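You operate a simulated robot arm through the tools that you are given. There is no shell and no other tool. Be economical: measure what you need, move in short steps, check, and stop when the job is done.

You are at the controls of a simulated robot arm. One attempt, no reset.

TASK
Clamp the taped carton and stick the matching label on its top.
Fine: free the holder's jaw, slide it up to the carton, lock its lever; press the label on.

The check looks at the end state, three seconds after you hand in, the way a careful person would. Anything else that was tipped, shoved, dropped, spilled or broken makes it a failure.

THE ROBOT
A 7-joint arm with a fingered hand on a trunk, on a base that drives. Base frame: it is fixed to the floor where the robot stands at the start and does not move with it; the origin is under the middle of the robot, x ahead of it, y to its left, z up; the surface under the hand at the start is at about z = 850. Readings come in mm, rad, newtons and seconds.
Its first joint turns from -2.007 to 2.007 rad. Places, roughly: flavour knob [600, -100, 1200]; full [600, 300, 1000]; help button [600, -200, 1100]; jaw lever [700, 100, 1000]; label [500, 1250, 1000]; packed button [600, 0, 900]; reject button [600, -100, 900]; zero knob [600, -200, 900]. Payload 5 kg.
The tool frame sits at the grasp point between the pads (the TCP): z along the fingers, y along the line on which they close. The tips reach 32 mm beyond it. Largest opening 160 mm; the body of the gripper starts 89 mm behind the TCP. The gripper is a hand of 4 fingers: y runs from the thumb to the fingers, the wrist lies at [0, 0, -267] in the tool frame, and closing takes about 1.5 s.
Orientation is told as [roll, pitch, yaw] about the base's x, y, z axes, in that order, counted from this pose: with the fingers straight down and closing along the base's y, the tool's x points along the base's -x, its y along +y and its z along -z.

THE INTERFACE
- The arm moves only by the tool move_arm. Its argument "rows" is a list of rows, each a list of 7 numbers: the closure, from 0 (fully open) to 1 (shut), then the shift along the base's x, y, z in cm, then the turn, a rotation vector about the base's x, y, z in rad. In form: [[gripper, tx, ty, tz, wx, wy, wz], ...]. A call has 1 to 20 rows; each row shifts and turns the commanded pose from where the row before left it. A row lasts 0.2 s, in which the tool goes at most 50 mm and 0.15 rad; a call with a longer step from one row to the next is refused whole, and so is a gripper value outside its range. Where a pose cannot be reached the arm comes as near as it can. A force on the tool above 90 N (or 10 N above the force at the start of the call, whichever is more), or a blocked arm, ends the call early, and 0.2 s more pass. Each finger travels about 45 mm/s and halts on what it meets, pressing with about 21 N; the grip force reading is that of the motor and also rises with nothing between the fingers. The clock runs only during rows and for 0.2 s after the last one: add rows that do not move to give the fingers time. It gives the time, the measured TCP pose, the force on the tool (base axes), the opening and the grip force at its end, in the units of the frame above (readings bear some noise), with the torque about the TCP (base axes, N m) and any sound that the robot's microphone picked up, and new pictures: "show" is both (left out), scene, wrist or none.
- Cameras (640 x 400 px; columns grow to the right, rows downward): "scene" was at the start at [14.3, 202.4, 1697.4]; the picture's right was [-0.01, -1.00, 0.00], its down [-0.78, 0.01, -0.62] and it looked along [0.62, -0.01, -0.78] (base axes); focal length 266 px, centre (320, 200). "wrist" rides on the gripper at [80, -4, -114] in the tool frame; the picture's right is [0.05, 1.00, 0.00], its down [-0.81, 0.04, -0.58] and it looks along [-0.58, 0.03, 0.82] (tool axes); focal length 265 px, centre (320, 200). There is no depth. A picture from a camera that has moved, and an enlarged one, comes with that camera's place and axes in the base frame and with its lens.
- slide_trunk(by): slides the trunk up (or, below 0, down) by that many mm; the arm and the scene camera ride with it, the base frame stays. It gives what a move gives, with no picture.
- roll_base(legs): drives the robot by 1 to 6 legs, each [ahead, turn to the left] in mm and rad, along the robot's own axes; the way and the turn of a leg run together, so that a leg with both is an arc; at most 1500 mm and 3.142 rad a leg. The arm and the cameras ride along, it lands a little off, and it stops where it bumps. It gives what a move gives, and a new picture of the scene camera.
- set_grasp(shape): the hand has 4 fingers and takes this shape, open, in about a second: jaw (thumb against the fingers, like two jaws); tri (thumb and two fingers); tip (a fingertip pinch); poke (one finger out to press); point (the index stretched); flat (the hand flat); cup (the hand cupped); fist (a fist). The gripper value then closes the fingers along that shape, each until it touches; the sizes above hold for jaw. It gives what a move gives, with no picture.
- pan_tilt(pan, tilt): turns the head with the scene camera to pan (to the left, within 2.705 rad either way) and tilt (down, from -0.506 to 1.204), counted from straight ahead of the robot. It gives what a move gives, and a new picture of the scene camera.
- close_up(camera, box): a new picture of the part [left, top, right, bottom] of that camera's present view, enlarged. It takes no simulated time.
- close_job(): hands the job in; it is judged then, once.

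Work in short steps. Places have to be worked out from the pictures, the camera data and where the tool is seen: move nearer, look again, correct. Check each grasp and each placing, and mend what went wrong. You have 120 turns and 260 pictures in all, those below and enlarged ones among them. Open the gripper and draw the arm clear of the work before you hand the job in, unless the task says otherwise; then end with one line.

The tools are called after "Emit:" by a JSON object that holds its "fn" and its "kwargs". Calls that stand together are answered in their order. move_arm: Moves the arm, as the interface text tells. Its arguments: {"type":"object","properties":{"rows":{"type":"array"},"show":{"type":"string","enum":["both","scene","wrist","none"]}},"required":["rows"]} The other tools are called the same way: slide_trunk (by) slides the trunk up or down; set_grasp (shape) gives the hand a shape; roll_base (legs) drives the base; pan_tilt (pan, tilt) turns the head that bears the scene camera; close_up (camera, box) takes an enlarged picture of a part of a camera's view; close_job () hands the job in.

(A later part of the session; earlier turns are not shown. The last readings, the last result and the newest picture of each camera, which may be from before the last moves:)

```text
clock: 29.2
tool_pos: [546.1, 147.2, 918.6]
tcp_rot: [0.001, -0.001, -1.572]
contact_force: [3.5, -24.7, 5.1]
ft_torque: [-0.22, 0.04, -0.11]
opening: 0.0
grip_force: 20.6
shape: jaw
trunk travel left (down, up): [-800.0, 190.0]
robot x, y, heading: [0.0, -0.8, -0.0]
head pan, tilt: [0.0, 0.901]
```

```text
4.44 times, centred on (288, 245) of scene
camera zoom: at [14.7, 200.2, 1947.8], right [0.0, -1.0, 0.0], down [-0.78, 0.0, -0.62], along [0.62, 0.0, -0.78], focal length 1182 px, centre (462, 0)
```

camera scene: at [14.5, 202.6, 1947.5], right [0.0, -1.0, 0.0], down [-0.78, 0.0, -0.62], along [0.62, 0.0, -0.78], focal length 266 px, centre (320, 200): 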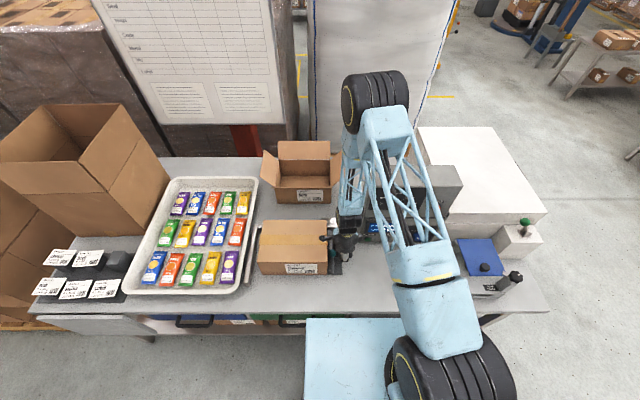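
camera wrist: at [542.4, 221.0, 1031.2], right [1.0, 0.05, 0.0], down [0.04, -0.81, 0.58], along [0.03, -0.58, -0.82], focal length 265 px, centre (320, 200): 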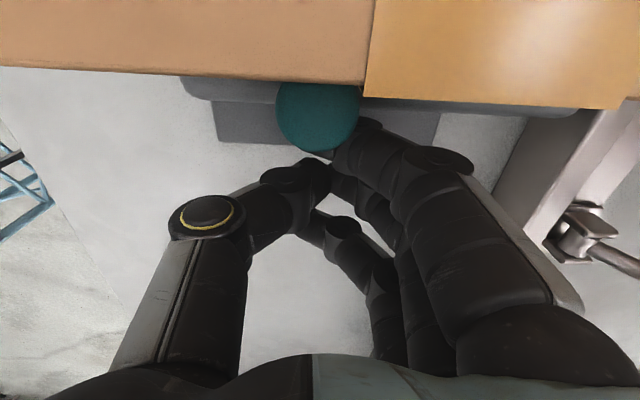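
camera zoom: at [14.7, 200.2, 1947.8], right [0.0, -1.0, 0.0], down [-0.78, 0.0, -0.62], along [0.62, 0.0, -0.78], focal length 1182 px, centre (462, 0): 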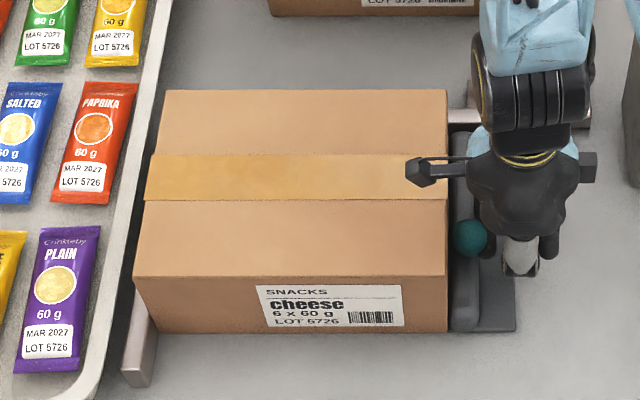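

The reading is 24.7 N and the hand no longer advances, so the carton is seated against the fixed jaw. I'll back off toward -y, rise, and go over to the lever to pull it back.

Emit:
{"fn": "move_arm", "kwargs": {"rows": [[1, 0, -1, 0, 0, 0, 0], [1, 0, -3, 0, 0, 0, 0], [1, 0, -3, 1, 0, 0, 0], [1, 0, 0, 4.5, 0, 0, 0], [1, 0, 0, 4.5, 0, 0, 0], [1, 1, 0, 4, 0, 0, 0], [0.6, 4, 0, 0, 0, 0, 0], [0.3, 4, 0, 0, 0, 0, 0], [0.3, 4, 0, 0, 0, 0, 0], [0.15, 4, 0, 0, 0, 0, 0], [0.12, 3, 0, 0, 0, 0, 0], [0.12, 0, 0, 0, 0, 0, 0], [0.12, 0, 0, 0, 0, 0, 0], [0.12, 0, 0, 0, 0, 0, 0]], "show": "both"}}

Emit:
{"fn": "close_up", "kwargs": {"camera": "scene", "box": [240, 180, 400, 290]}}

```text
clock: 32.2
tool_pos: [746.6, 83.6, 1057.6]
tcp_rot: [0.002, -0.002, -1.569]
contact_force: [-0.1, 0.2, 0.1]
ft_torque: [0.0, -0.02, 0.0]
opening: 140.0
grip_force: 0.0
shape: jaw
trunk travel left (down, up): [-800.0, 190.0]
robot x, y, heading: [1.0, -0.8, 0.004]
head pan, tilt: [0.0, 0.901]
camera scene: at [14.2, 202.9, 1947.5], right [0.0, -1.0, 0.0], down [-0.78, 0.0, -0.62], along [0.62, 0.0, -0.78], focal length 266 px, centre (320, 200)
camera wrist: at [742.4, 162.5, 1172.0], right [1.0, 0.05, 0.0], down [0.04, -0.81, 0.58], along [0.03, -0.58, -0.82], focal length 265 px, centre (320, 200)
```

scene: 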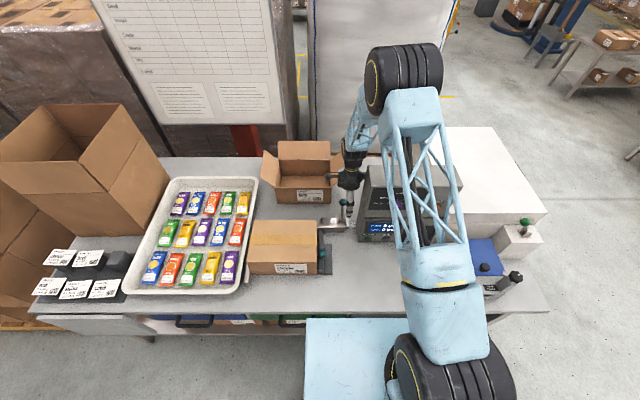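
wrist: 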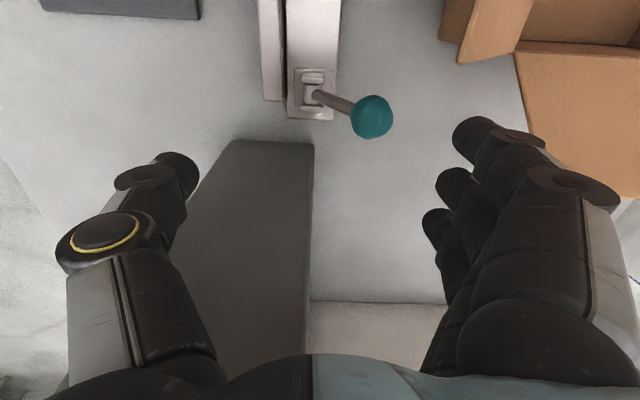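

```text
3.64 times, centred on (320, 235) of scene
camera zoom: at [14.2, 202.9, 1947.5], right [0.0, -1.0, 0.0], down [-0.78, 0.0, -0.62], along [0.62, 0.0, -0.78], focal length 967 px, centre (320, 73)
```

zoom: 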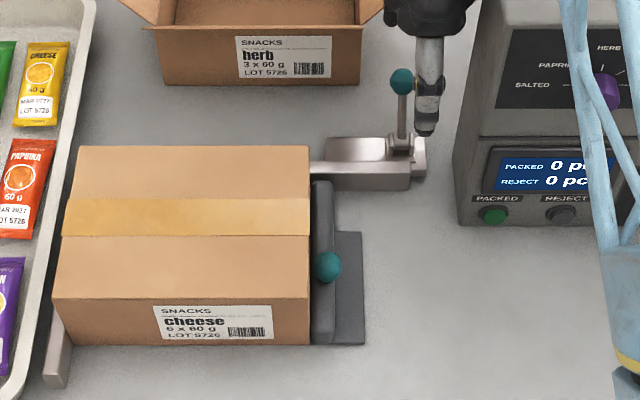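

The jaw stayed against the carton. The lever ball is at about (787, 94, 955) between the open thumb and fingers, so I'll lower to z ≈ 952.

Emit:
{"fn": "move_arm", "kwargs": {"rows": [[0.12, 0.6, 0, -3.5, 0, 0, 0], [0.12, 0, 0, -3.5, 0, 0, 0], [0.12, 0, 0, -3.5, 0, 0, 0], [0.12, 0, 0, 0, 0, 0, 0]], "show": "wrist"}}

```text
clock: 33.2
tool_pos: [751.2, 81.1, 953.8]
tcp_rot: [-0.001, 0.0, -1.57]
contact_force: [0.6, 0.2, 0.4]
ft_torque: [0.03, 0.01, -0.02]
opening: 140.5
grip_force: 0.1
shape: jaw
trunk travel left (down, up): [-800.0, 190.0]
robot x, y, heading: [2.0, -2.7, 0.004]
head pan, tilt: [0.0, 0.901]
camera wrist: at [749.0, 160.9, 1067.0], right [1.0, 0.05, 0.0], down [0.04, -0.81, 0.58], along [0.03, -0.58, -0.82], focal length 265 px, centre (320, 200)
```

wrist: 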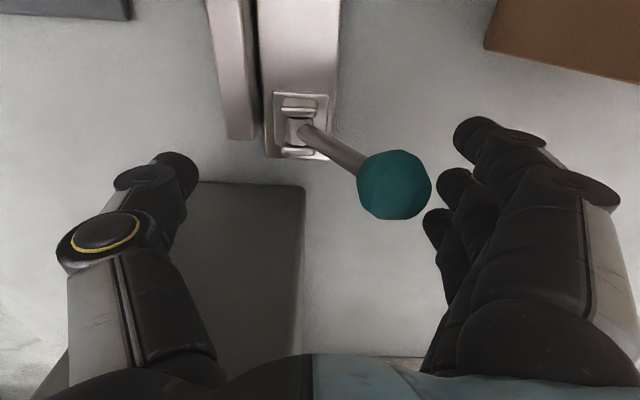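

The ball sits beside the middle finger. I'll pull toward -x and watch the force.

Emit:
{"fn": "move_arm", "kwargs": {"rows": [[0.12, -1, 0, 0, 0, 0, 0], [0.12, -1, 0, 0, 0, 0, 0], [0.12, -1, 0, 0, 0, 0, 0], [0.12, -1, 0, 0, 0, 0, 0], [0.12, -1, 0, 0, 0, 0, 0], [0.12, -1, 0, 0, 0, 0, 0], [0.12, -1, 0, 0, 0, 0, 0], [0.12, 0, 0, 0, 0, 0, 0]], "show": "wrist"}}

```text
clock: 35.0
tool_pos: [678.8, 80.2, 952.2]
tcp_rot: [-0.004, -0.001, -1.569]
contact_force: [-0.2, -0.7, -0.4]
ft_torque: [0.0, 0.01, -0.01]
opening: 140.5
grip_force: 0.0
shape: jaw
trunk travel left (down, up): [-800.0, 190.0]
robot x, y, heading: [-0.9, -0.0, -0.002]
head pan, tilt: [0.0, 0.901]
camera wrist: at [677.6, 160.3, 1065.6], right [1.0, 0.05, 0.0], down [0.04, -0.81, 0.58], along [0.03, -0.58, -0.82], focal length 265 px, centre (320, 200)
```

wrist: 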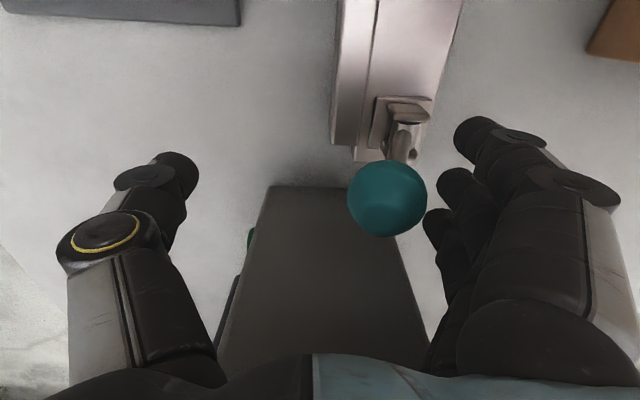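

The lever is past upright. I'll continue to the end of its travel.

Emit:
{"fn": "move_arm", "kwargs": {"rows": [[0.12, -1, 0, 0, 0, 0, 0], [0.12, -1, 0, 0, 0, 0, 0], [0.12, -1, 0, 0, 0, 0, 0], [0.12, -0.5, 0, 0, 0, 0, 0], [0.12, 0, 0, 0, 0, 0, 0]], "show": "wrist"}}

```text
clock: 36.2
tool_pos: [645.7, 81.5, 952.3]
tcp_rot: [-0.001, 0.0, -1.569]
contact_force: [-0.3, 1.6, -0.2]
ft_torque: [0.02, 0.0, -0.01]
opening: 140.6
grip_force: 0.1
shape: jaw
trunk travel left (down, up): [-800.0, 190.0]
robot x, y, heading: [-0.1, -2.3, 0.001]
head pan, tilt: [0.0, 0.901]
camera wrist: at [642.9, 161.0, 1066.3], right [1.0, 0.05, 0.0], down [0.04, -0.81, 0.58], along [0.03, -0.58, -0.82], focal length 265 px, centre (320, 200)
```

wrist: 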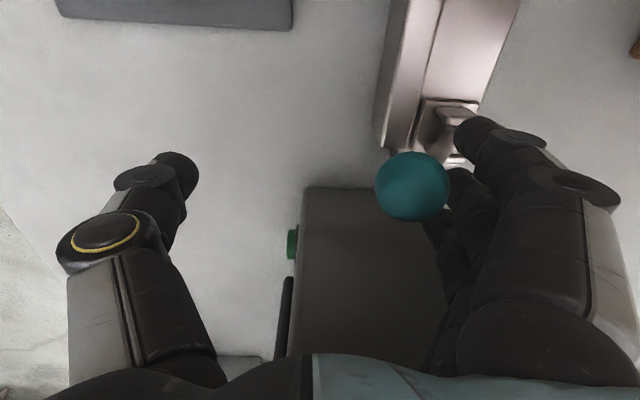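

The ball is back at about (693, 92, 953), which is where it started. I'll press a bit more to feel the end stop.

Emit:
{"fn": "move_arm", "kwargs": {"rows": [[0.12, -0.5, 0, 0, 0, 0, 0], [0.12, -0.4, 0, 0, 0, 0, 0], [0.12, 0, 0, 0, 0, 0, 0]], "show": "wrist"}}

```text
clock: 37.0
tool_pos: [637.2, 80.9, 953.0]
tcp_rot: [-0.001, 0.0, -1.569]
contact_force: [-0.6, 1.3, 0.5]
ft_torque: [0.03, 0.04, -0.01]
opening: 140.4
grip_force: 0.1
shape: jaw
trunk travel left (down, up): [-800.0, 190.0]
robot x, y, heading: [1.3, -0.5, 0.001]
head pan, tilt: [0.0, 0.901]
camera wrist: at [634.0, 161.0, 1066.3], right [1.0, 0.05, 0.0], down [0.04, -0.81, 0.58], along [0.03, -0.58, -0.82], focal length 265 px, centre (320, 200)
```

wrist: 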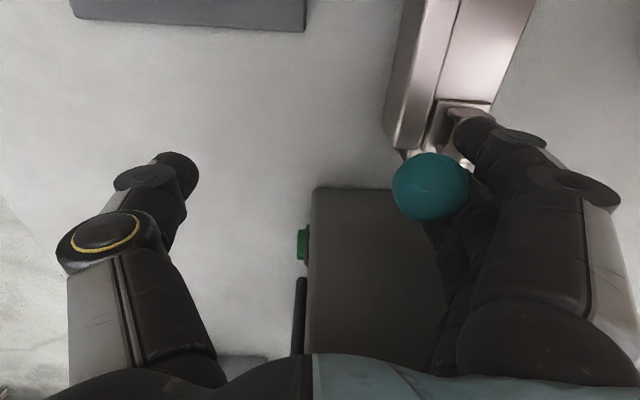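

The ball stayed at 693 while the hand moved on, so the lever has snapped to its end. One more small press will confirm the stop.

Emit:
{"fn": "move_arm", "kwargs": {"rows": [[0.12, -0.5, 0, 0, 0, 0, 0], [0.12, -0.5, 0, 0, 0, 0, 0], [0.12, 0, 0, 0, 0, 0, 0]], "show": "wrist"}}

```text
clock: 37.8
tool_pos: [628.4, 80.6, 951.6]
tcp_rot: [-0.001, 0.001, -1.569]
contact_force: [2.8, -0.4, -0.7]
ft_torque: [0.0, 0.02, -0.08]
opening: 140.9
grip_force: 0.2
shape: jaw
trunk travel left (down, up): [-800.0, 190.0]
robot x, y, heading: [-4.9, -0.6, 0.002]
head pan, tilt: [0.0, 0.901]
camera wrist: at [625.4, 160.6, 1066.3], right [1.0, 0.05, 0.0], down [0.04, -0.81, 0.58], along [0.03, -0.58, -0.82], focal length 265 px, centre (320, 200)
```

wrist: 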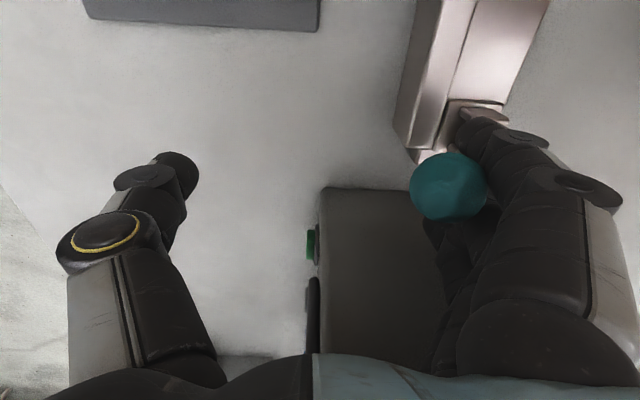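

Contact gives 2.8 N with the ball steady, so the lever is locked at its stop. I'll back off, lift out and fold the arm closer, yawing back, before driving left to a place that reaches both label and carton.

Emit:
{"fn": "move_arm", "kwargs": {"rows": [[0.12, 1.5, 0, 0, 0, 0, 0], [0.12, 0, 0, 4.5, 0, 0, 0], [0.12, 0, 0, 4.5, 0, 0, 0], [0.12, 0, 0, 4.5, 0, 0, 0], [0.12, 0, 0, 4.5, 0, 0, 0], [0.12, 0, 0, 4.5, 0, 0, 0], [0.12, 0, 0, 4.5, 0, 0, 0], [0.12, 0, 0, 4.5, 0, 0, 0], [0.12, -4, 0, 2, 0, 0, 0.14], [0.12, -4, 0, 0, 0, 0, 0.143], [0.12, -4, 0, 0, 0, 0, 0.143], [0.12, -4, 0, 0, 0, 0, 0.143], [0, 0, 0, 0, 0, 0, 0.143], [0, 0, 0, 0, 0, 0, 0.143], [0, 0, 0, 0, 0, 0, 0.143], [0, 0, 0, 0, 0, 0, 0.143], [0, 0, 0, 0, 0, 0, 0.143], [0, 0, 0, 0, 0, 0, 0.143], [0, 0, 0, 0, 0, 0, 0.143], [0, 0, 0, 0, 0, 0, 0]], "show": "scene"}}

Emit:
{"fn": "close_up", "kwargs": {"camera": "scene", "box": [220, 180, 400, 290]}}

```text
clock: 42.0
tool_pos: [483.5, 81.5, 1289.1]
tcp_rot: [-0.001, -0.001, 0.003]
contact_force: [-0.6, -0.3, 0.4]
ft_torque: [-0.01, 0.01, 0.03]
opening: 159.7
grip_force: 0.1
shape: jaw
trunk travel left (down, up): [-800.0, 190.0]
robot x, y, heading: [2.3, -2.0, 0.003]
head pan, tilt: [0.0, 0.901]
camera scene: at [14.2, 202.9, 1947.5], right [0.0, -1.0, 0.0], down [-0.78, 0.0, -0.62], along [0.62, 0.0, -0.78], focal length 266 px, centre (320, 200)
```

scene: 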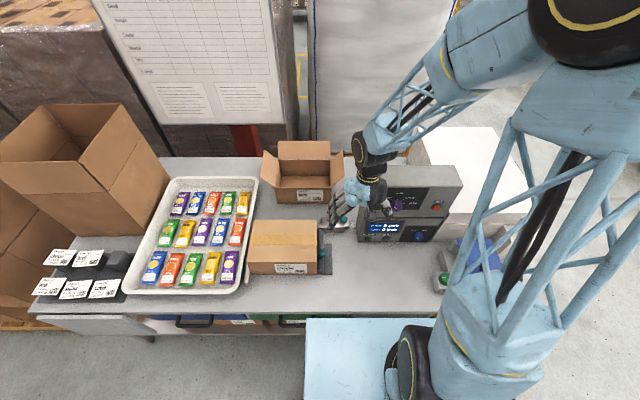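

```text
3.56 times, centred on (310, 235) of scene
camera zoom: at [14.2, 202.9, 1947.5], right [0.0, -1.0, 0.0], down [-0.78, 0.0, -0.62], along [0.62, 0.0, -0.78], focal length 945 px, centre (356, 76)
```

zoom: 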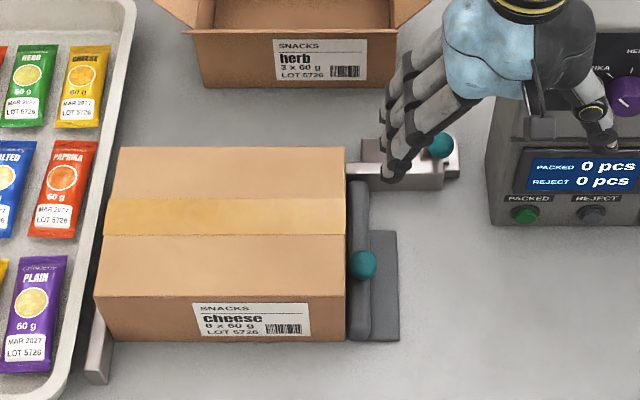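

The jaw, carton and lever look right. Before backing up I'll glance behind and to the left.

Emit:
{"fn": "pan_tilt", "kwargs": {"pan": 2.7, "tilt": 0.7}}

Emit:
{"fn": "pan_tilt", "kwargs": {"pan": 1.5, "tilt": 0.9}}

```text
clock: 44.4
tool_pos: [483.1, 79.9, 1289.0]
tcp_rot: [0.001, 0.001, 0.001]
contact_force: [0.3, 0.5, -0.2]
ft_torque: [0.03, 0.02, -0.01]
opening: 159.8
grip_force: 0.0
shape: jaw
trunk travel left (down, up): [-800.0, 190.0]
robot x, y, heading: [0.7, 2.6, -0.003]
head pan, tilt: [2.7, 0.7]
camera scene: at [-138.0, 239.2, 1963.7], right [0.43, 0.9, 0.0], down [0.58, -0.28, -0.76], along [-0.69, 0.33, -0.64], focal length 266 px, centre (320, 200)
```

scene: 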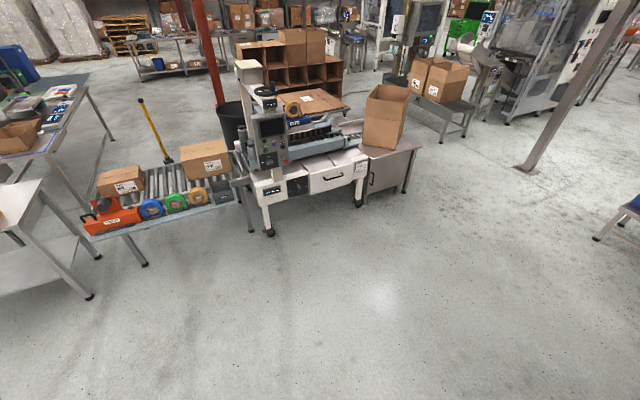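

```text
clock: 45.8
tool_pos: [482.3, 80.8, 1288.5]
tcp_rot: [0.0, 0.0, 0.001]
contact_force: [-0.5, 0.0, 0.5]
ft_torque: [0.01, 0.01, 0.0]
opening: 159.9
grip_force: 0.1
shape: jaw
trunk travel left (down, up): [-800.0, 190.0]
robot x, y, heading: [0.4, -1.9, -0.005]
head pan, tilt: [1.499, 0.901]
camera scene: at [-55.9, 278.2, 1947.5], right [1.0, -0.07, 0.0], down [-0.06, -0.78, -0.62], along [0.04, 0.62, -0.78], focal length 266 px, centre (320, 200)
```

scene: 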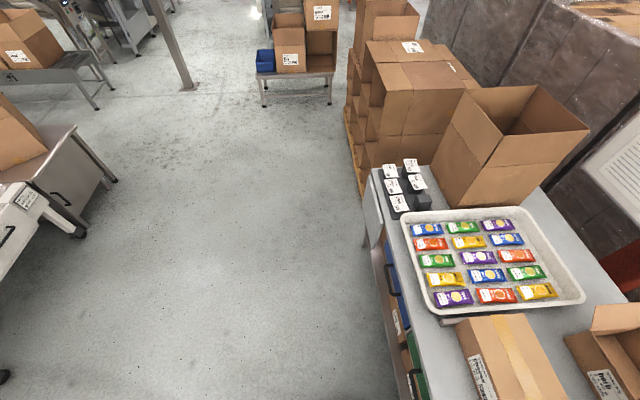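

The floor is clear behind and to the left. I'll back up, turn left, drive 750, turn back and come forward.

Emit:
{"fn": "roll_base", "kwargs": {"legs": [[-300, 0], [0, 1.571], [750, 0], [0, -1.571], [290, 0]]}}

```text
clock: 61.1
tool_pos: [486.2, 815.4, 1287.9]
tcp_rot: [-0.001, 0.002, -0.024]
contact_force: [0.2, 0.4, 0.4]
ft_torque: [-0.03, 0.02, 0.02]
opening: 159.9
grip_force: 0.1
shape: jaw
trunk travel left (down, up): [-800.0, 190.0]
robot x, y, heading: [-1.4, 743.5, -0.022]
head pan, tilt: [1.499, 0.901]
camera scene: at [-47.6, 1025.0, 1947.5], right [1.0, -0.1, 0.0], down [-0.08, -0.78, -0.62], along [0.06, 0.62, -0.78], focal length 266 px, centre (320, 200)
```

scene: 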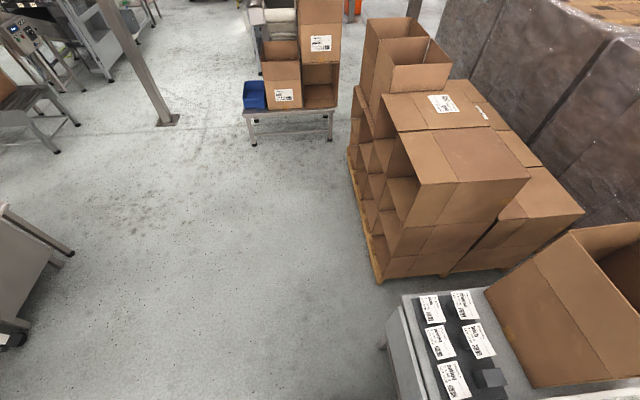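

I'm now at (0, 743) and the cheese label is near (520, 1285). I'll bring the wrist camera above it and turn the head the same way.

Emit:
{"fn": "move_arm", "kwargs": {"rows": [[0, -0.3, 4.7, 0, 0, 0, 0], [0, -0.3, 4.7, 0, 0, 0, 0], [0, -0.3, 4.7, 0, 0, 0, 0], [0, -0.3, 4.7, 0, 0, 0, 0], [0, -0.3, 4.7, 0, 0, 0, 0], [0, -0.3, 4.7, 0, 0, 0, 0], [0, -0.3, 4.7, 0, 0, 0, 0], [0, -0.3, 4.7, 0, 0, 0, 0], [0, -0.3, 4.7, 0, 0, 0, 0], [0, 0, 4, 0, 0, 0, 0], [0, 0, 0, 0, 0, 0, 0]], "show": "wrist"}}

Emit:
{"fn": "pan_tilt", "kwargs": {"pan": 0.5, "tilt": 0.95}}

```text
clock: 63.5
tool_pos: [455.0, 1279.9, 1288.3]
tcp_rot: [-0.001, -0.002, -0.025]
contact_force: [-0.4, -0.2, -0.1]
ft_torque: [0.03, 0.01, 0.0]
opening: 159.9
grip_force: 0.0
shape: jaw
trunk travel left (down, up): [-800.0, 190.0]
robot x, y, heading: [-0.2, 744.0, -0.023]
head pan, tilt: [1.499, 0.901]
camera wrist: at [375.6, 1277.1, 1402.2], right [-0.03, 1.0, 0.0], down [0.82, 0.02, 0.58], along [0.58, 0.02, -0.82], focal length 265 px, centre (320, 200)
```

wrist: 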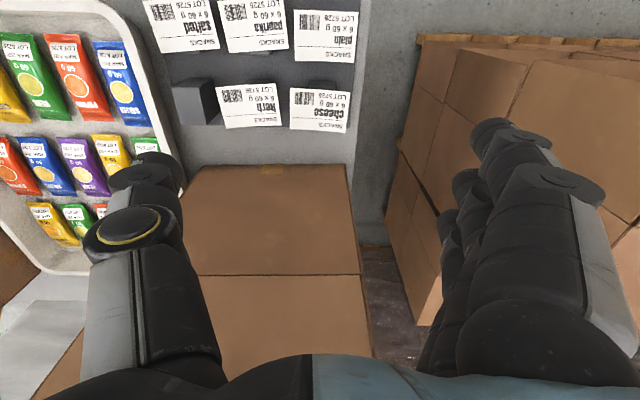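

```text
clock: 64.8
tool_pos: [454.7, 1281.2, 1288.2]
tcp_rot: [0.001, 0.001, -0.024]
contact_force: [0.2, 0.7, -0.6]
ft_torque: [-0.03, 0.01, 0.01]
opening: 160.1
grip_force: 0.0
shape: jaw
trunk travel left (down, up): [-800.0, 190.0]
robot x, y, heading: [-1.0, 744.8, -0.026]
head pan, tilt: [0.499, 0.949]
camera scene: at [8.3, 983.3, 1943.8], right [0.46, -0.89, 0.0], down [-0.72, -0.37, -0.58], along [0.52, 0.27, -0.81], focal length 266 px, centre (320, 200)
```

scene: 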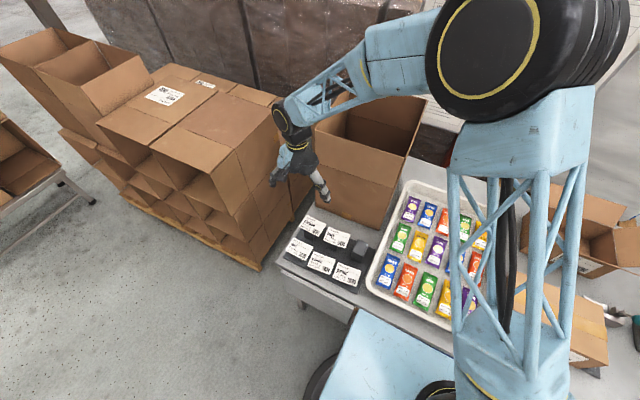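

The wrist view puts the cheese label at about (515, 1281), roughly 100 x 70 mm. I'll zoom to study how it sits on its block.

Emit:
{"fn": "close_up", "kwargs": {"camera": "wrist", "box": [200, 50, 380, 150]}}

Emit:
{"fn": "close_up", "kwargs": {"camera": "scene", "box": [270, 200, 380, 300]}}

```text
3.56 times, centred on (290, 100) of wrist
camera zoom: at [375.6, 1277.9, 1401.6], right [-0.03, 1.0, 0.0], down [0.82, 0.02, 0.58], along [0.58, 0.02, -0.82], focal length 944 px, centre (427, 556)
```

zoom: 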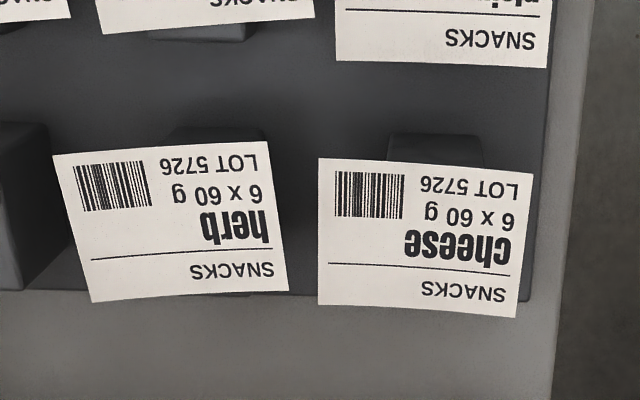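

```text
4.00 times, centred on (325, 250) of scene
camera zoom: at [8.3, 983.3, 1943.8], right [0.46, -0.89, 0.0], down [-0.72, -0.37, -0.58], along [0.52, 0.27, -0.81], focal length 1064 px, centre (300, 0)
```

zoom: 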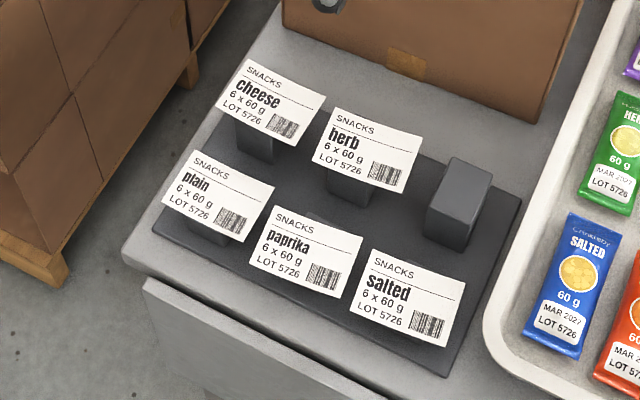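

The label overhangs its narrow block along y by about 25 mm each side. I'll lower the camera for accurate measurements of the label, the block and the gap to the herb label.

Emit:
{"fn": "move_arm", "kwargs": {"rows": [[0, 0, 0, -4.5, 0, 0, 0], [0, 0, 0, -4.5, 0, 0, 0], [0, 0, 0, -4.5, 0, 0, 0], [0, 0, 0, -4.5, 0, 0, 0.025], [0, 0, 0, 0, 0, 0, 0]], "show": "none"}}

Emit:
{"fn": "close_up", "kwargs": {"camera": "wrist", "box": [170, 40, 410, 190]}}

```text
clock: 66.0
tool_pos: [455.7, 1279.5, 1106.0]
tcp_rot: [0.001, -0.002, 0.002]
contact_force: [0.0, -0.4, 0.8]
ft_torque: [0.03, -0.01, 0.06]
opening: 159.9
grip_force: 0.1
shape: jaw
trunk travel left (down, up): [-800.0, 190.0]
robot x, y, heading: [2.5, 745.5, -0.026]
head pan, tilt: [0.499, 0.949]
```

```text
2.67 times, centred on (290, 115) of wrist
camera zoom: at [376.1, 1274.7, 1220.4], right [-0.05, 1.0, 0.0], down [0.81, 0.04, 0.58], along [0.58, 0.03, -0.82], focal length 708 px, centre (400, 427)
```

zoom: 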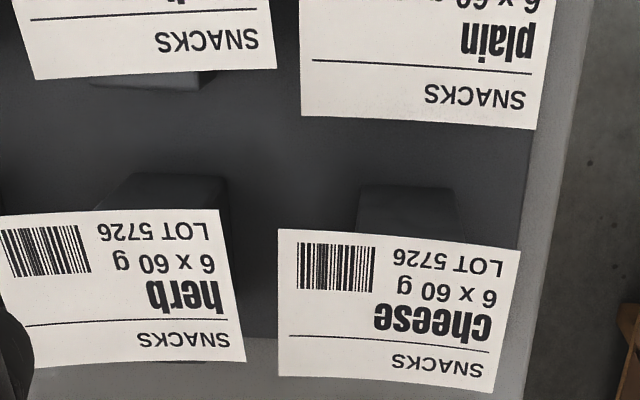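

The label spans x 477–549, y 1230–1328 at z ≈ 945, turned by about -0.045 rad. Gripping its short edges along x leaves room (42 mm to the plain label), so I'll yaw the hand to -1.615 and centre it above.

Emit:
{"fn": "move_arm", "kwargs": {"rows": [[0, 0.5, 0, 1, 0, 0, -0.147], [0, 0.5, 0, 1, 0, 0, -0.147], [0, 0.5, 0, 0, 0, 0, -0.147], [0, 0.5, 0, 0, 0, 0, -0.147], [0, 0.5, 0, 0, 0, 0, -0.147], [0, 0.5, 0, 0, 0, 0, -0.147], [0, 0.5, 0, 0, 0, 0, -0.147], [0, 0.5, 0, 0, 0, 0, -0.147], [0, 0.5, 0, 0, 0, 0, -0.147], [0, 0.5, 0, 0, 0, 0, -0.147], [0, 0.7, 0, 0, 0, 0, -0.147], [0, 0, 0, 0, 0, 0, 0], [0, 0, 0, 0, 0, 0, 0]], "show": "both"}}

```text
clock: 68.8
tool_pos: [514.6, 1279.0, 1126.4]
tcp_rot: [0.001, -0.003, -1.617]
contact_force: [0.6, 0.0, -0.2]
ft_torque: [-0.02, 0.0, -0.01]
opening: 159.8
grip_force: 0.0
shape: jaw
trunk travel left (down, up): [-800.0, 190.0]
robot x, y, heading: [1.3, 745.8, -0.028]
head pan, tilt: [0.499, 0.949]
camera scene: at [8.4, 983.5, 1943.8], right [0.46, -0.89, 0.0], down [-0.72, -0.37, -0.58], along [0.52, 0.27, -0.81], focal length 266 px, centre (320, 200)
camera wrist: at [515.2, 1359.1, 1240.9], right [1.0, 0.01, 0.0], down [0.01, -0.82, 0.58], along [0.0, -0.58, -0.82], focal length 265 px, centre (320, 200)
```

scene: 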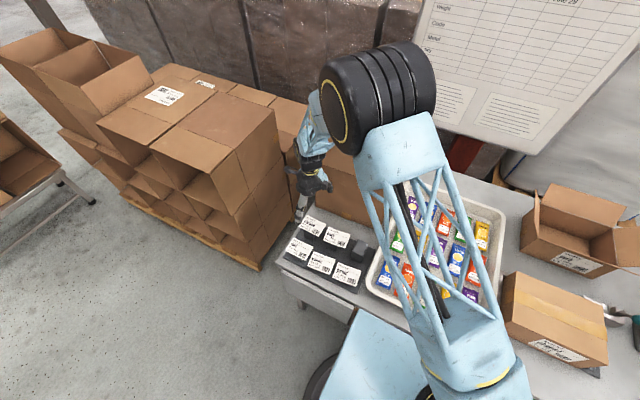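
wrist: 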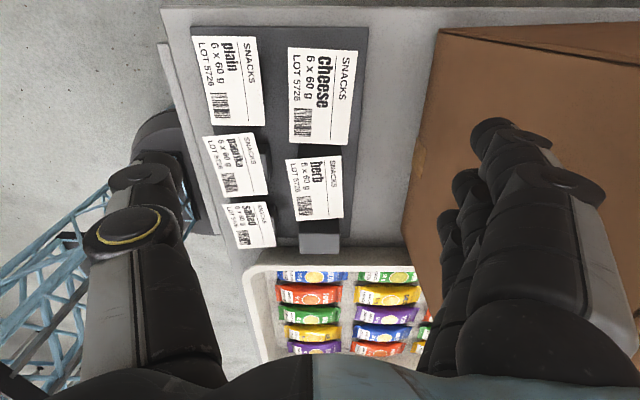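

The pose is reached and aligned. I'll close to about 95 mm so the thumb clears the plain label, then descend partway to check.

Emit:
{"fn": "move_arm", "kwargs": {"rows": [[0.41, 0, 0, 0, 0, 0, 0], [0.41, 0, 0, 0, 0, 0, 0], [0.41, 0, 0, -3, 0, 0, 0], [0.41, 0, 0, -4, 0, 0, 0], [0.41, 0, 0, -4, 0, 0, 0], [0.41, 0, 0, -2, 0, 0, 0], [0.41, 0, 0, 0, 0, 0, 0], [0.41, 0, 0, 0, 0, 0, 0]], "show": "wrist"}}

Emit:
{"fn": "close_up", "kwargs": {"camera": "scene", "box": [270, 180, 380, 300]}}

```text
clock: 70.6
tool_pos: [514.0, 1277.0, 998.6]
tcp_rot: [0.0, -0.003, -1.617]
contact_force: [-0.4, 0.0, -1.0]
ft_torque: [-0.02, 0.02, 0.01]
opening: 95.1
grip_force: 0.1
shape: jaw
trunk travel left (down, up): [-800.0, 190.0]
robot x, y, heading: [3.0, 742.2, -0.022]
head pan, tilt: [0.499, 0.949]
camera wrist: at [514.2, 1358.0, 1112.6], right [1.0, 0.01, 0.0], down [0.01, -0.82, 0.58], along [0.0, -0.58, -0.82], focal length 265 px, centre (320, 200)
```

wrist: 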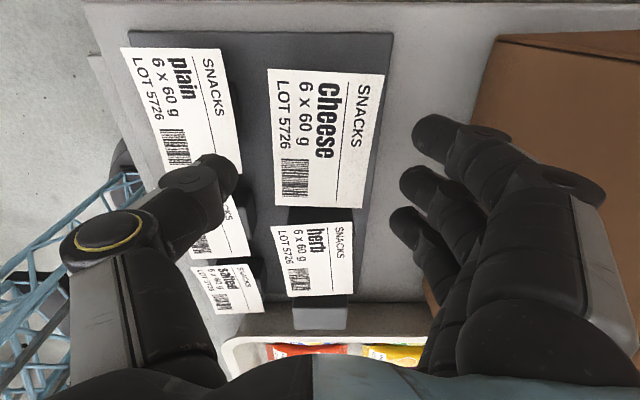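

```text
3.33 times, centred on (325, 240) of scene
camera zoom: at [8.4, 983.4, 1943.8], right [0.46, -0.89, 0.0], down [-0.72, -0.37, -0.58], along [0.52, 0.27, -0.81], focal length 886 px, centre (303, 67)
```

zoom: 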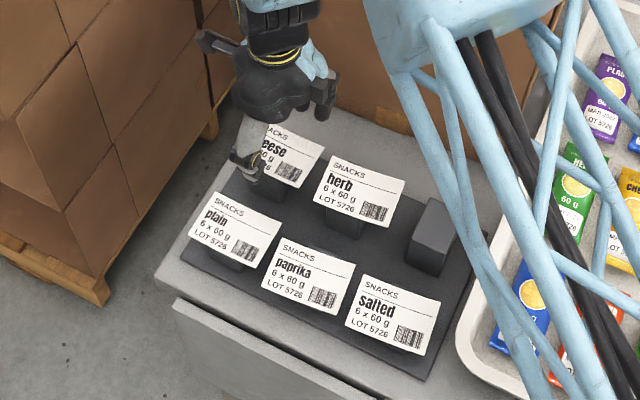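

The thumb's outer edge would be close to the plain label, so I'll narrow to about 80 mm (the label is about 69) and then descend so the label sits about 14 mm above the fingertips.

Emit:
{"fn": "move_arm", "kwargs": {"rows": [[0.5, 0, 0, 0, 0, 0, 0], [0.5, 0, 0, 0, 0, 0, 0], [0.5, 0, 0, -1.2, 0, 0, 0], [0.5, 0, 0, -0.9, 0, 0, 0], [0.5, 0, 0, 0, 0, 0, 0]], "show": "wrist"}}

Emit:
{"fn": "close_up", "kwargs": {"camera": "wrist", "box": [180, 60, 480, 260]}}

```text
clock: 71.8
tool_pos: [513.2, 1278.4, 979.4]
tcp_rot: [-0.002, -0.003, -1.614]
contact_force: [-0.2, -0.3, 0.5]
ft_torque: [0.01, 0.01, 0.02]
opening: 80.7
grip_force: 0.0
shape: jaw
trunk travel left (down, up): [-800.0, 190.0]
robot x, y, heading: [3.9, 744.6, -0.024]
head pan, tilt: [0.499, 0.949]
camera wrist: at [514.6, 1358.1, 1091.9], right [1.0, 0.01, 0.0], down [0.01, -0.82, 0.58], along [0.0, -0.58, -0.82], focal length 265 px, centre (320, 200)
```

wrist: 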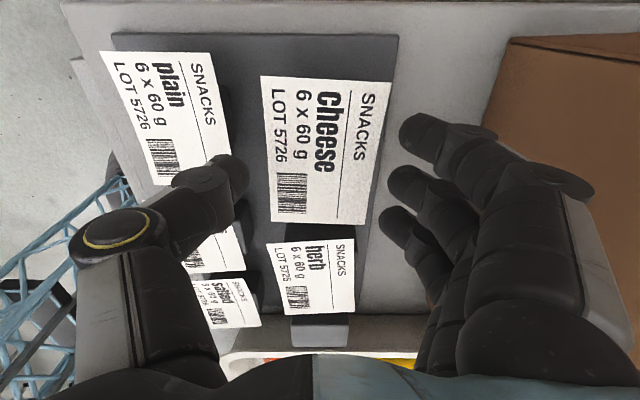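

```text
2.00 times, centred on (330, 160) of wrist
camera zoom: at [514.6, 1358.1, 1091.9], right [1.0, 0.01, 0.0], down [0.01, -0.82, 0.58], along [0.0, -0.58, -0.82], focal length 531 px, centre (300, 280)
```

zoom: 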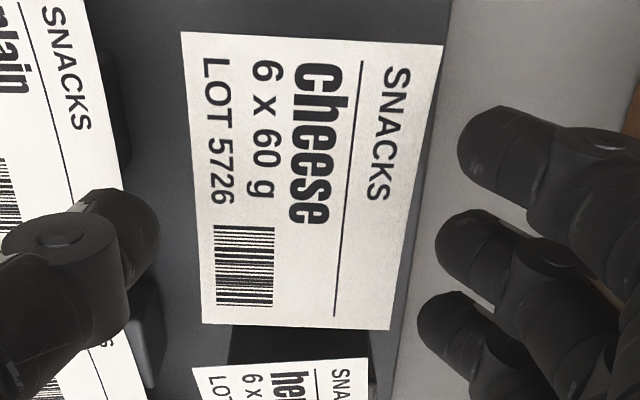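

The hand is centred, with the thumb about 11 mm before and the fingers about 9 mm behind the label. I'll descend 16 mm and close gently.

Emit:
{"fn": "move_arm", "kwargs": {"rows": [[0.5, 0, 0.2, -0.8, 0, 0, 0], [0.5, 0, 0, -0.8, 0, 0, 0], [0.53, 0, 0, 0, 0, 0, 0], [0.56, 0, 0, 0, 0, 0, 0], [0.58, 0, 0, 0, 0, 0, 0], [0.6, 0, 0, 0, 0, 0, 0], [0.6, 0, 0, 0, 0, 0, 0], [0.6, 0, 0, 0, 0, 0, 0]], "show": "wrist"}}

Emit:
{"fn": "close_up", "kwargs": {"camera": "wrist", "box": [180, 60, 480, 260]}}

```text
clock: 73.6
tool_pos: [513.0, 1279.1, 962.4]
tcp_rot: [0.0, 0.001, -1.616]
contact_force: [0.0, 0.4, 5.5]
ft_torque: [-0.01, 0.12, 0.02]
opening: 62.9
grip_force: 20.6
shape: jaw
trunk travel left (down, up): [-800.0, 190.0]
robot x, y, heading: [-1.7, 747.5, -0.024]
head pan, tilt: [0.499, 0.949]
camera wrist: at [514.6, 1360.1, 1075.5], right [1.0, 0.01, 0.0], down [0.01, -0.82, 0.58], along [0.0, -0.58, -0.82], focal length 265 px, centre (320, 200)
```

wrist: 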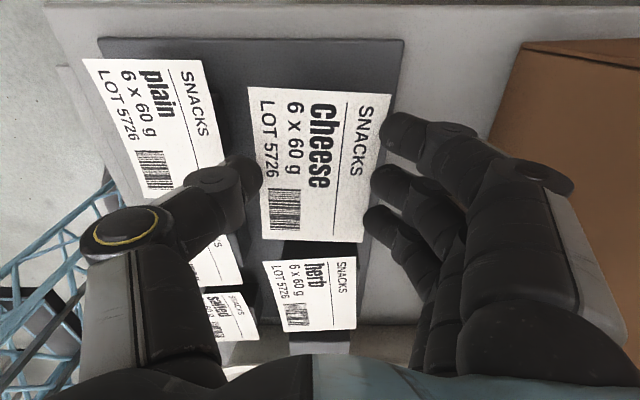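

```text
2.00 times, centred on (330, 160) of wrist
camera zoom: at [514.6, 1360.1, 1075.5], right [1.0, 0.01, 0.0], down [0.01, -0.82, 0.58], along [0.0, -0.58, -0.82], focal length 531 px, centre (300, 280)
```

zoom: 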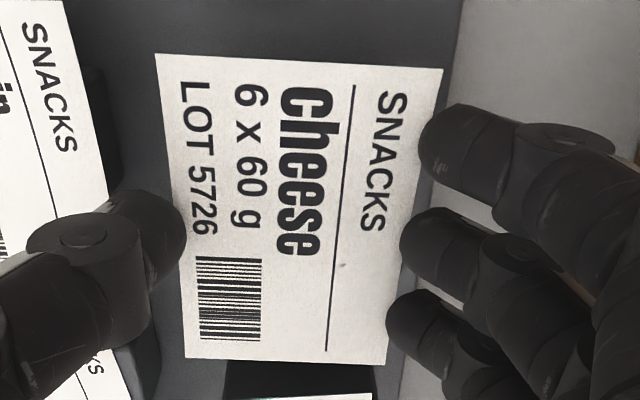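

Contact is made: grip 20.6 N at 62.9 mm. I'll lift 15 mm slowly and see whether the label comes along.

Emit:
{"fn": "move_arm", "kwargs": {"rows": [[0.62, 0, 0, 0, 0, 0, 0], [0.62, 0, 0, 0.4, 0, 0, 0], [0.62, 0, 0, 0.5, 0, 0, 0], [0.62, 0, 0, 0.6, 0, 0, 0], [0.62, 0, 0, 0, 0, 0, 0]], "show": "wrist"}}

Emit:
{"fn": "close_up", "kwargs": {"camera": "wrist", "box": [180, 60, 480, 260]}}

```text
clock: 74.8
tool_pos: [513.1, 1281.1, 976.3]
tcp_rot: [0.001, -0.002, -1.616]
contact_force: [0.6, 0.4, -0.5]
ft_torque: [-0.01, 0.0, -0.01]
opening: 48.2
grip_force: 20.9
shape: jaw
trunk travel left (down, up): [-800.0, 190.0]
robot x, y, heading: [-0.6, 745.4, -0.02]
head pan, tilt: [0.499, 0.949]
camera wrist: at [514.6, 1360.2, 1089.7], right [1.0, 0.01, 0.0], down [0.01, -0.82, 0.58], along [0.0, -0.58, -0.82], focal length 265 px, centre (320, 200)
```

wrist: 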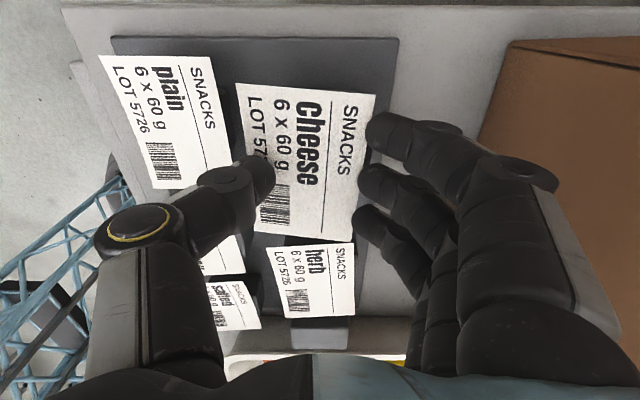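

```text
2.00 times, centred on (330, 160) of wrist
camera zoom: at [514.6, 1360.2, 1089.7], right [1.0, 0.01, 0.0], down [0.01, -0.82, 0.58], along [0.0, -0.58, -0.82], focal length 531 px, centre (300, 280)
```

zoom: 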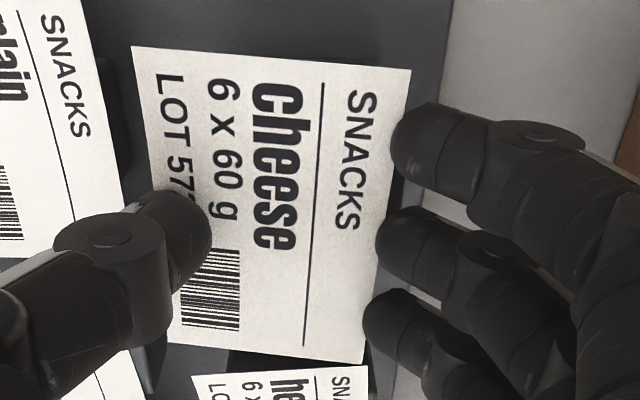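

The label slid about 9 mm toward -x and is still on the block; the edge squeeze slips. I'll rise straight up before opening, and check whether anything follows.

Emit:
{"fn": "move_arm", "kwargs": {"rows": [[0.62, 0, 0, 0.5, 0, 0, 0], [0.62, 0, 0, 0.5, 0, 0, 0], [0.62, 0, 0, 1, 0, 0, 0], [0.62, 0, 0, 0, 0, 0, 0]], "show": "wrist"}}

Emit:
{"fn": "close_up", "kwargs": {"camera": "scene", "box": [270, 180, 380, 300]}}

```text
clock: 75.8
tool_pos: [514.7, 1279.4, 995.3]
tcp_rot: [0.0, -0.002, -1.614]
contact_force: [0.1, -0.1, -0.1]
ft_torque: [-0.01, 0.0, 0.02]
opening: 48.2
grip_force: 20.7
shape: jaw
trunk travel left (down, up): [-800.0, 190.0]
robot x, y, heading: [-0.2, 745.7, -0.024]
head pan, tilt: [0.499, 0.949]
camera wrist: at [515.1, 1360.6, 1109.1], right [1.0, 0.01, 0.0], down [0.01, -0.82, 0.58], along [0.0, -0.58, -0.82], focal length 265 px, centre (320, 200)
```

wrist: 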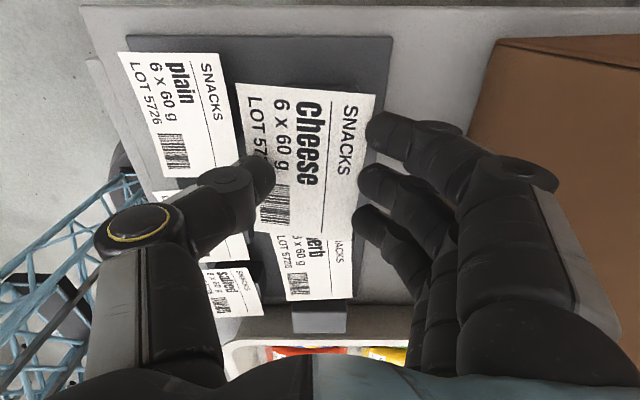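

```text
3.33 times, centred on (325, 240) of scene
camera zoom: at [8.6, 983.7, 1943.8], right [0.46, -0.89, 0.0], down [-0.72, -0.37, -0.58], along [0.52, 0.27, -0.81], focal length 886 px, centre (303, 67)
```

zoom: 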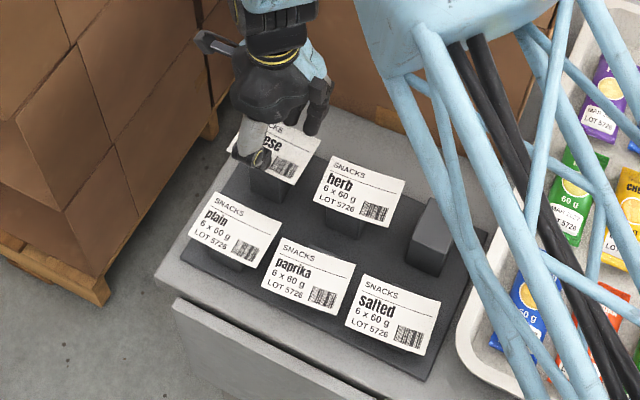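

The label is coming along with the hand: it is fixed relative to the fingers while the background moved. It is pinched between thumb and fingers. I'll lift it slowly higher and check.

Emit:
{"fn": "move_arm", "kwargs": {"rows": [[0.62, 0, 0, 1, 0, 0, 0], [0.62, 0, 0, 1.5, 0, 0, 0], [0.62, 0, 0, 2, 0, 0, 0], [0.62, 0, 0, 2, 0, 0, 0], [0.62, 0, 0, 2, 0, 0, 0], [0.62, 0, 0, 2, 0, 0, 0], [0.62, 0, 0, 1.5, 0, 0, 0], [0.62, 0, 0, 0, 0, 0, 0]], "show": "wrist"}}

Emit:
{"fn": "close_up", "kwargs": {"camera": "scene", "box": [270, 150, 380, 300]}}

```text
clock: 77.6
tool_pos: [514.5, 1278.6, 1117.0]
tcp_rot: [-0.001, -0.002, -1.616]
contact_force: [0.9, 0.3, 0.4]
ft_torque: [0.02, -0.01, -0.02]
opening: 47.9
grip_force: 21.0
shape: jaw
trunk travel left (down, up): [-800.0, 190.0]
robot x, y, heading: [-2.0, 745.5, -0.023]
head pan, tilt: [0.499, 0.949]
camera wrist: at [514.8, 1359.5, 1230.4], right [1.0, 0.01, 0.0], down [0.01, -0.82, 0.58], along [0.0, -0.58, -0.82], focal length 265 px, centre (320, 200)
```

wrist: 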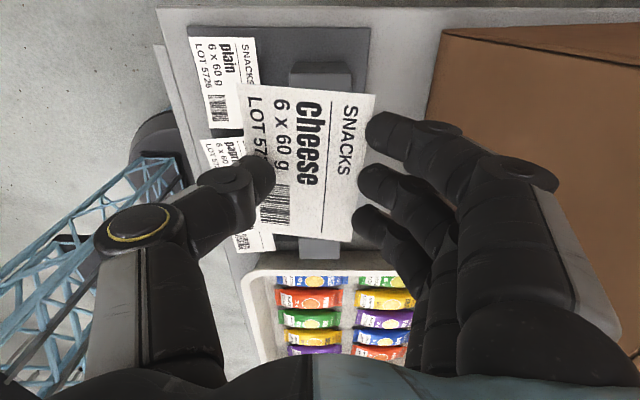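

```text
2.67 times, centred on (325, 225) of scene
camera zoom: at [8.6, 983.7, 1943.8], right [0.46, -0.89, 0.0], down [-0.72, -0.37, -0.58], along [0.52, 0.27, -0.81], focal length 709 px, centre (307, 133)
```

zoom: 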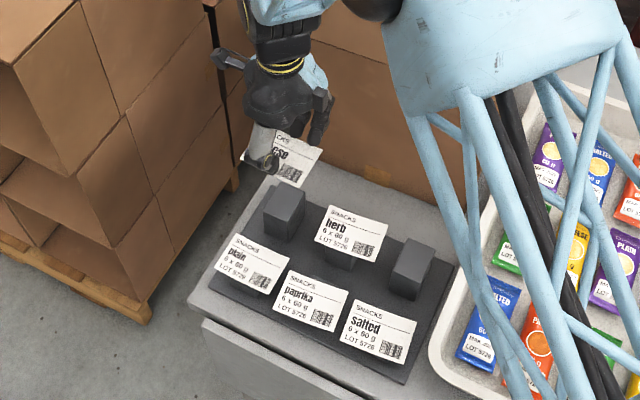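

It is held firmly and level, and the other labels are untouched. I'll carry it toward the carton and turn the head to follow.

Emit:
{"fn": "move_arm", "kwargs": {"rows": [[0.62, 0, -2, 0, 0, 0, 0], [0.62, 0, -4, 0, 0, 0, 0], [0.62, 0, -4.5, 0, 0, 0, 0], [0.62, 0, -4.5, 0, 0, 0, 0], [0.62, 0, -4.5, 0, 0, 0, 0], [0.62, 0, -4.5, 0, 0, 0, 0], [0.62, 0, -4.5, 0, 0, 0, 0], [0.62, 0, -4.5, 0, 0, 0, 0], [0.62, 0, -4.5, 0, 0, 0, 0], [0.62, 0, -4.5, 0, 0, 0, 0], [0.62, 0, -4.5, 0, 0, 0, 0], [0.62, 0.5, -4.5, 0, 0, 0, 0], [0.62, 1, -4.5, 0, 0, 0, 0], [0.62, 1, -4.5, 0, 0, 0, 0.015], [0.62, 1, -4.5, 0, 0, 0, 0.015], [0.62, 1, -4.5, 0, 0, 0, 0.015], [0.62, 1, -4.5, 0, 0, 0, 0], [0.62, 1, -4.5, 0, 0, 0, 0], [0.62, 0.5, -4, 0, 0, 0, 0], [0.62, 0, 0, 0, 0, 0, 0]], "show": "wrist"}}

Emit:
{"fn": "pan_tilt", "kwargs": {"pan": -0.7, "tilt": 0.9}}

```text
clock: 81.8
tool_pos: [584.6, 458.7, 1118.1]
tcp_rot: [0.0, -0.003, -1.57]
contact_force: [0.2, 0.9, -0.2]
ft_torque: [-0.04, -0.02, 0.01]
opening: 48.1
grip_force: 21.2
shape: jaw
trunk travel left (down, up): [-800.0, 190.0]
robot x, y, heading: [-2.6, 745.4, -0.024]
head pan, tilt: [0.499, 0.949]
camera wrist: at [581.2, 539.6, 1230.9], right [1.0, 0.05, 0.0], down [0.04, -0.81, 0.58], along [0.03, -0.58, -0.82], focal length 265 px, centre (320, 200)
```

wrist: 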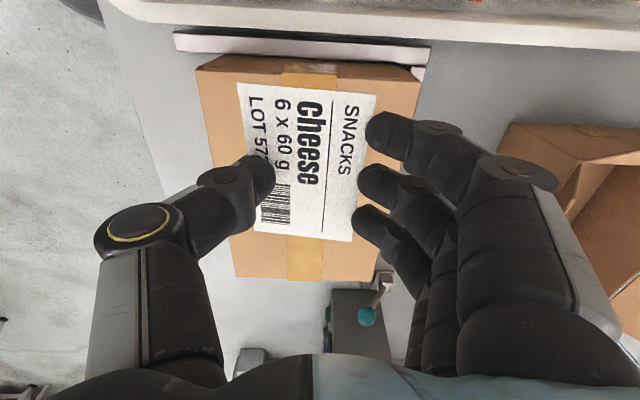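

```text
clock: 83.2
tool_pos: [584.6, 458.0, 1117.2]
tcp_rot: [0.0, -0.001, -1.57]
contact_force: [0.1, -0.3, 0.3]
ft_torque: [0.0, 0.0, -0.02]
opening: 48.1
grip_force: 20.8
shape: jaw
trunk travel left (down, up): [-800.0, 190.0]
robot x, y, heading: [0.3, 746.6, -0.019]
head pan, tilt: [-0.7, 0.901]
camera scene: at [0.3, 899.3, 1947.5], right [-0.66, -0.75, 0.0], down [-0.59, 0.52, -0.62], along [0.47, -0.41, -0.78], focal length 266 px, centre (320, 200)
```

scene: 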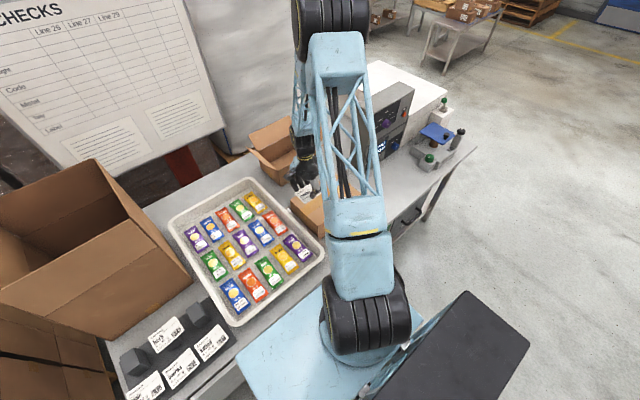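

The carton top spans x 475–672, y 213–493, and the label centre sits about (-8, +1) from the TCP. I'll centre it over the carton and lower to just above.

Emit:
{"fn": "move_arm", "kwargs": {"rows": [[0.62, -0.2, -3, 0, 0, 0, 0], [0.62, 0, -4, 0, 0, 0, 0], [0.62, 0, -3.6, 0, 0, 0, 0], [0.62, 0, 0, -3, 0, 0, 0], [0.62, 0, 0, -3, 0, 0, 0], [0.62, 0, 0, -2.3, 0, 0, 0], [0.62, 0, 0, -0.8, 0, 0, 0], [0.62, 0, 0, 0, 0, 0, 0]], "show": "wrist"}}

Emit:
{"fn": "close_up", "kwargs": {"camera": "scene", "box": [240, 120, 400, 260]}}

```text
clock: 85.0
tool_pos: [582.9, 354.2, 1025.7]
tcp_rot: [-0.001, -0.001, -1.571]
contact_force: [0.0, 0.0, 0.2]
ft_torque: [0.0, 0.02, 0.02]
opening: 48.3
grip_force: 21.2
shape: jaw
trunk travel left (down, up): [-800.0, 190.0]
robot x, y, heading: [3.7, 744.0, -0.023]
head pan, tilt: [-0.7, 0.901]
camera wrist: at [580.1, 434.8, 1139.6], right [1.0, 0.05, 0.0], down [0.04, -0.81, 0.58], along [0.03, -0.58, -0.82], focal length 265 px, centre (320, 200)
```

wrist: 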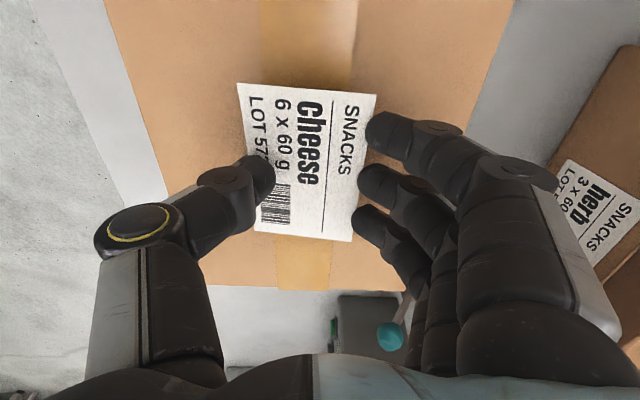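

```text
2.86 times, centred on (320, 190) of scene
camera zoom: at [0.3, 899.3, 1947.5], right [-0.66, -0.75, 0.0], down [-0.59, 0.52, -0.62], along [0.47, -0.41, -0.78], focal length 760 px, centre (320, 229)
```

zoom: 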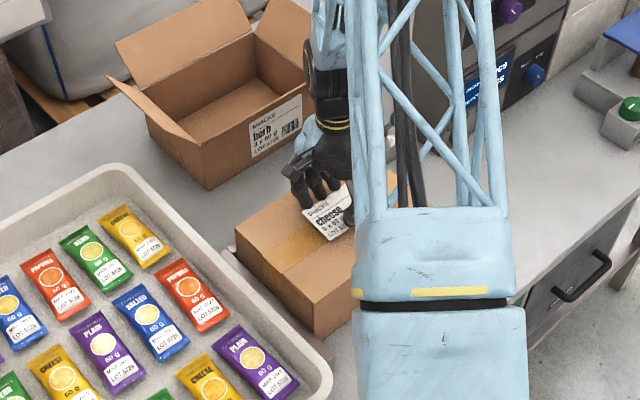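

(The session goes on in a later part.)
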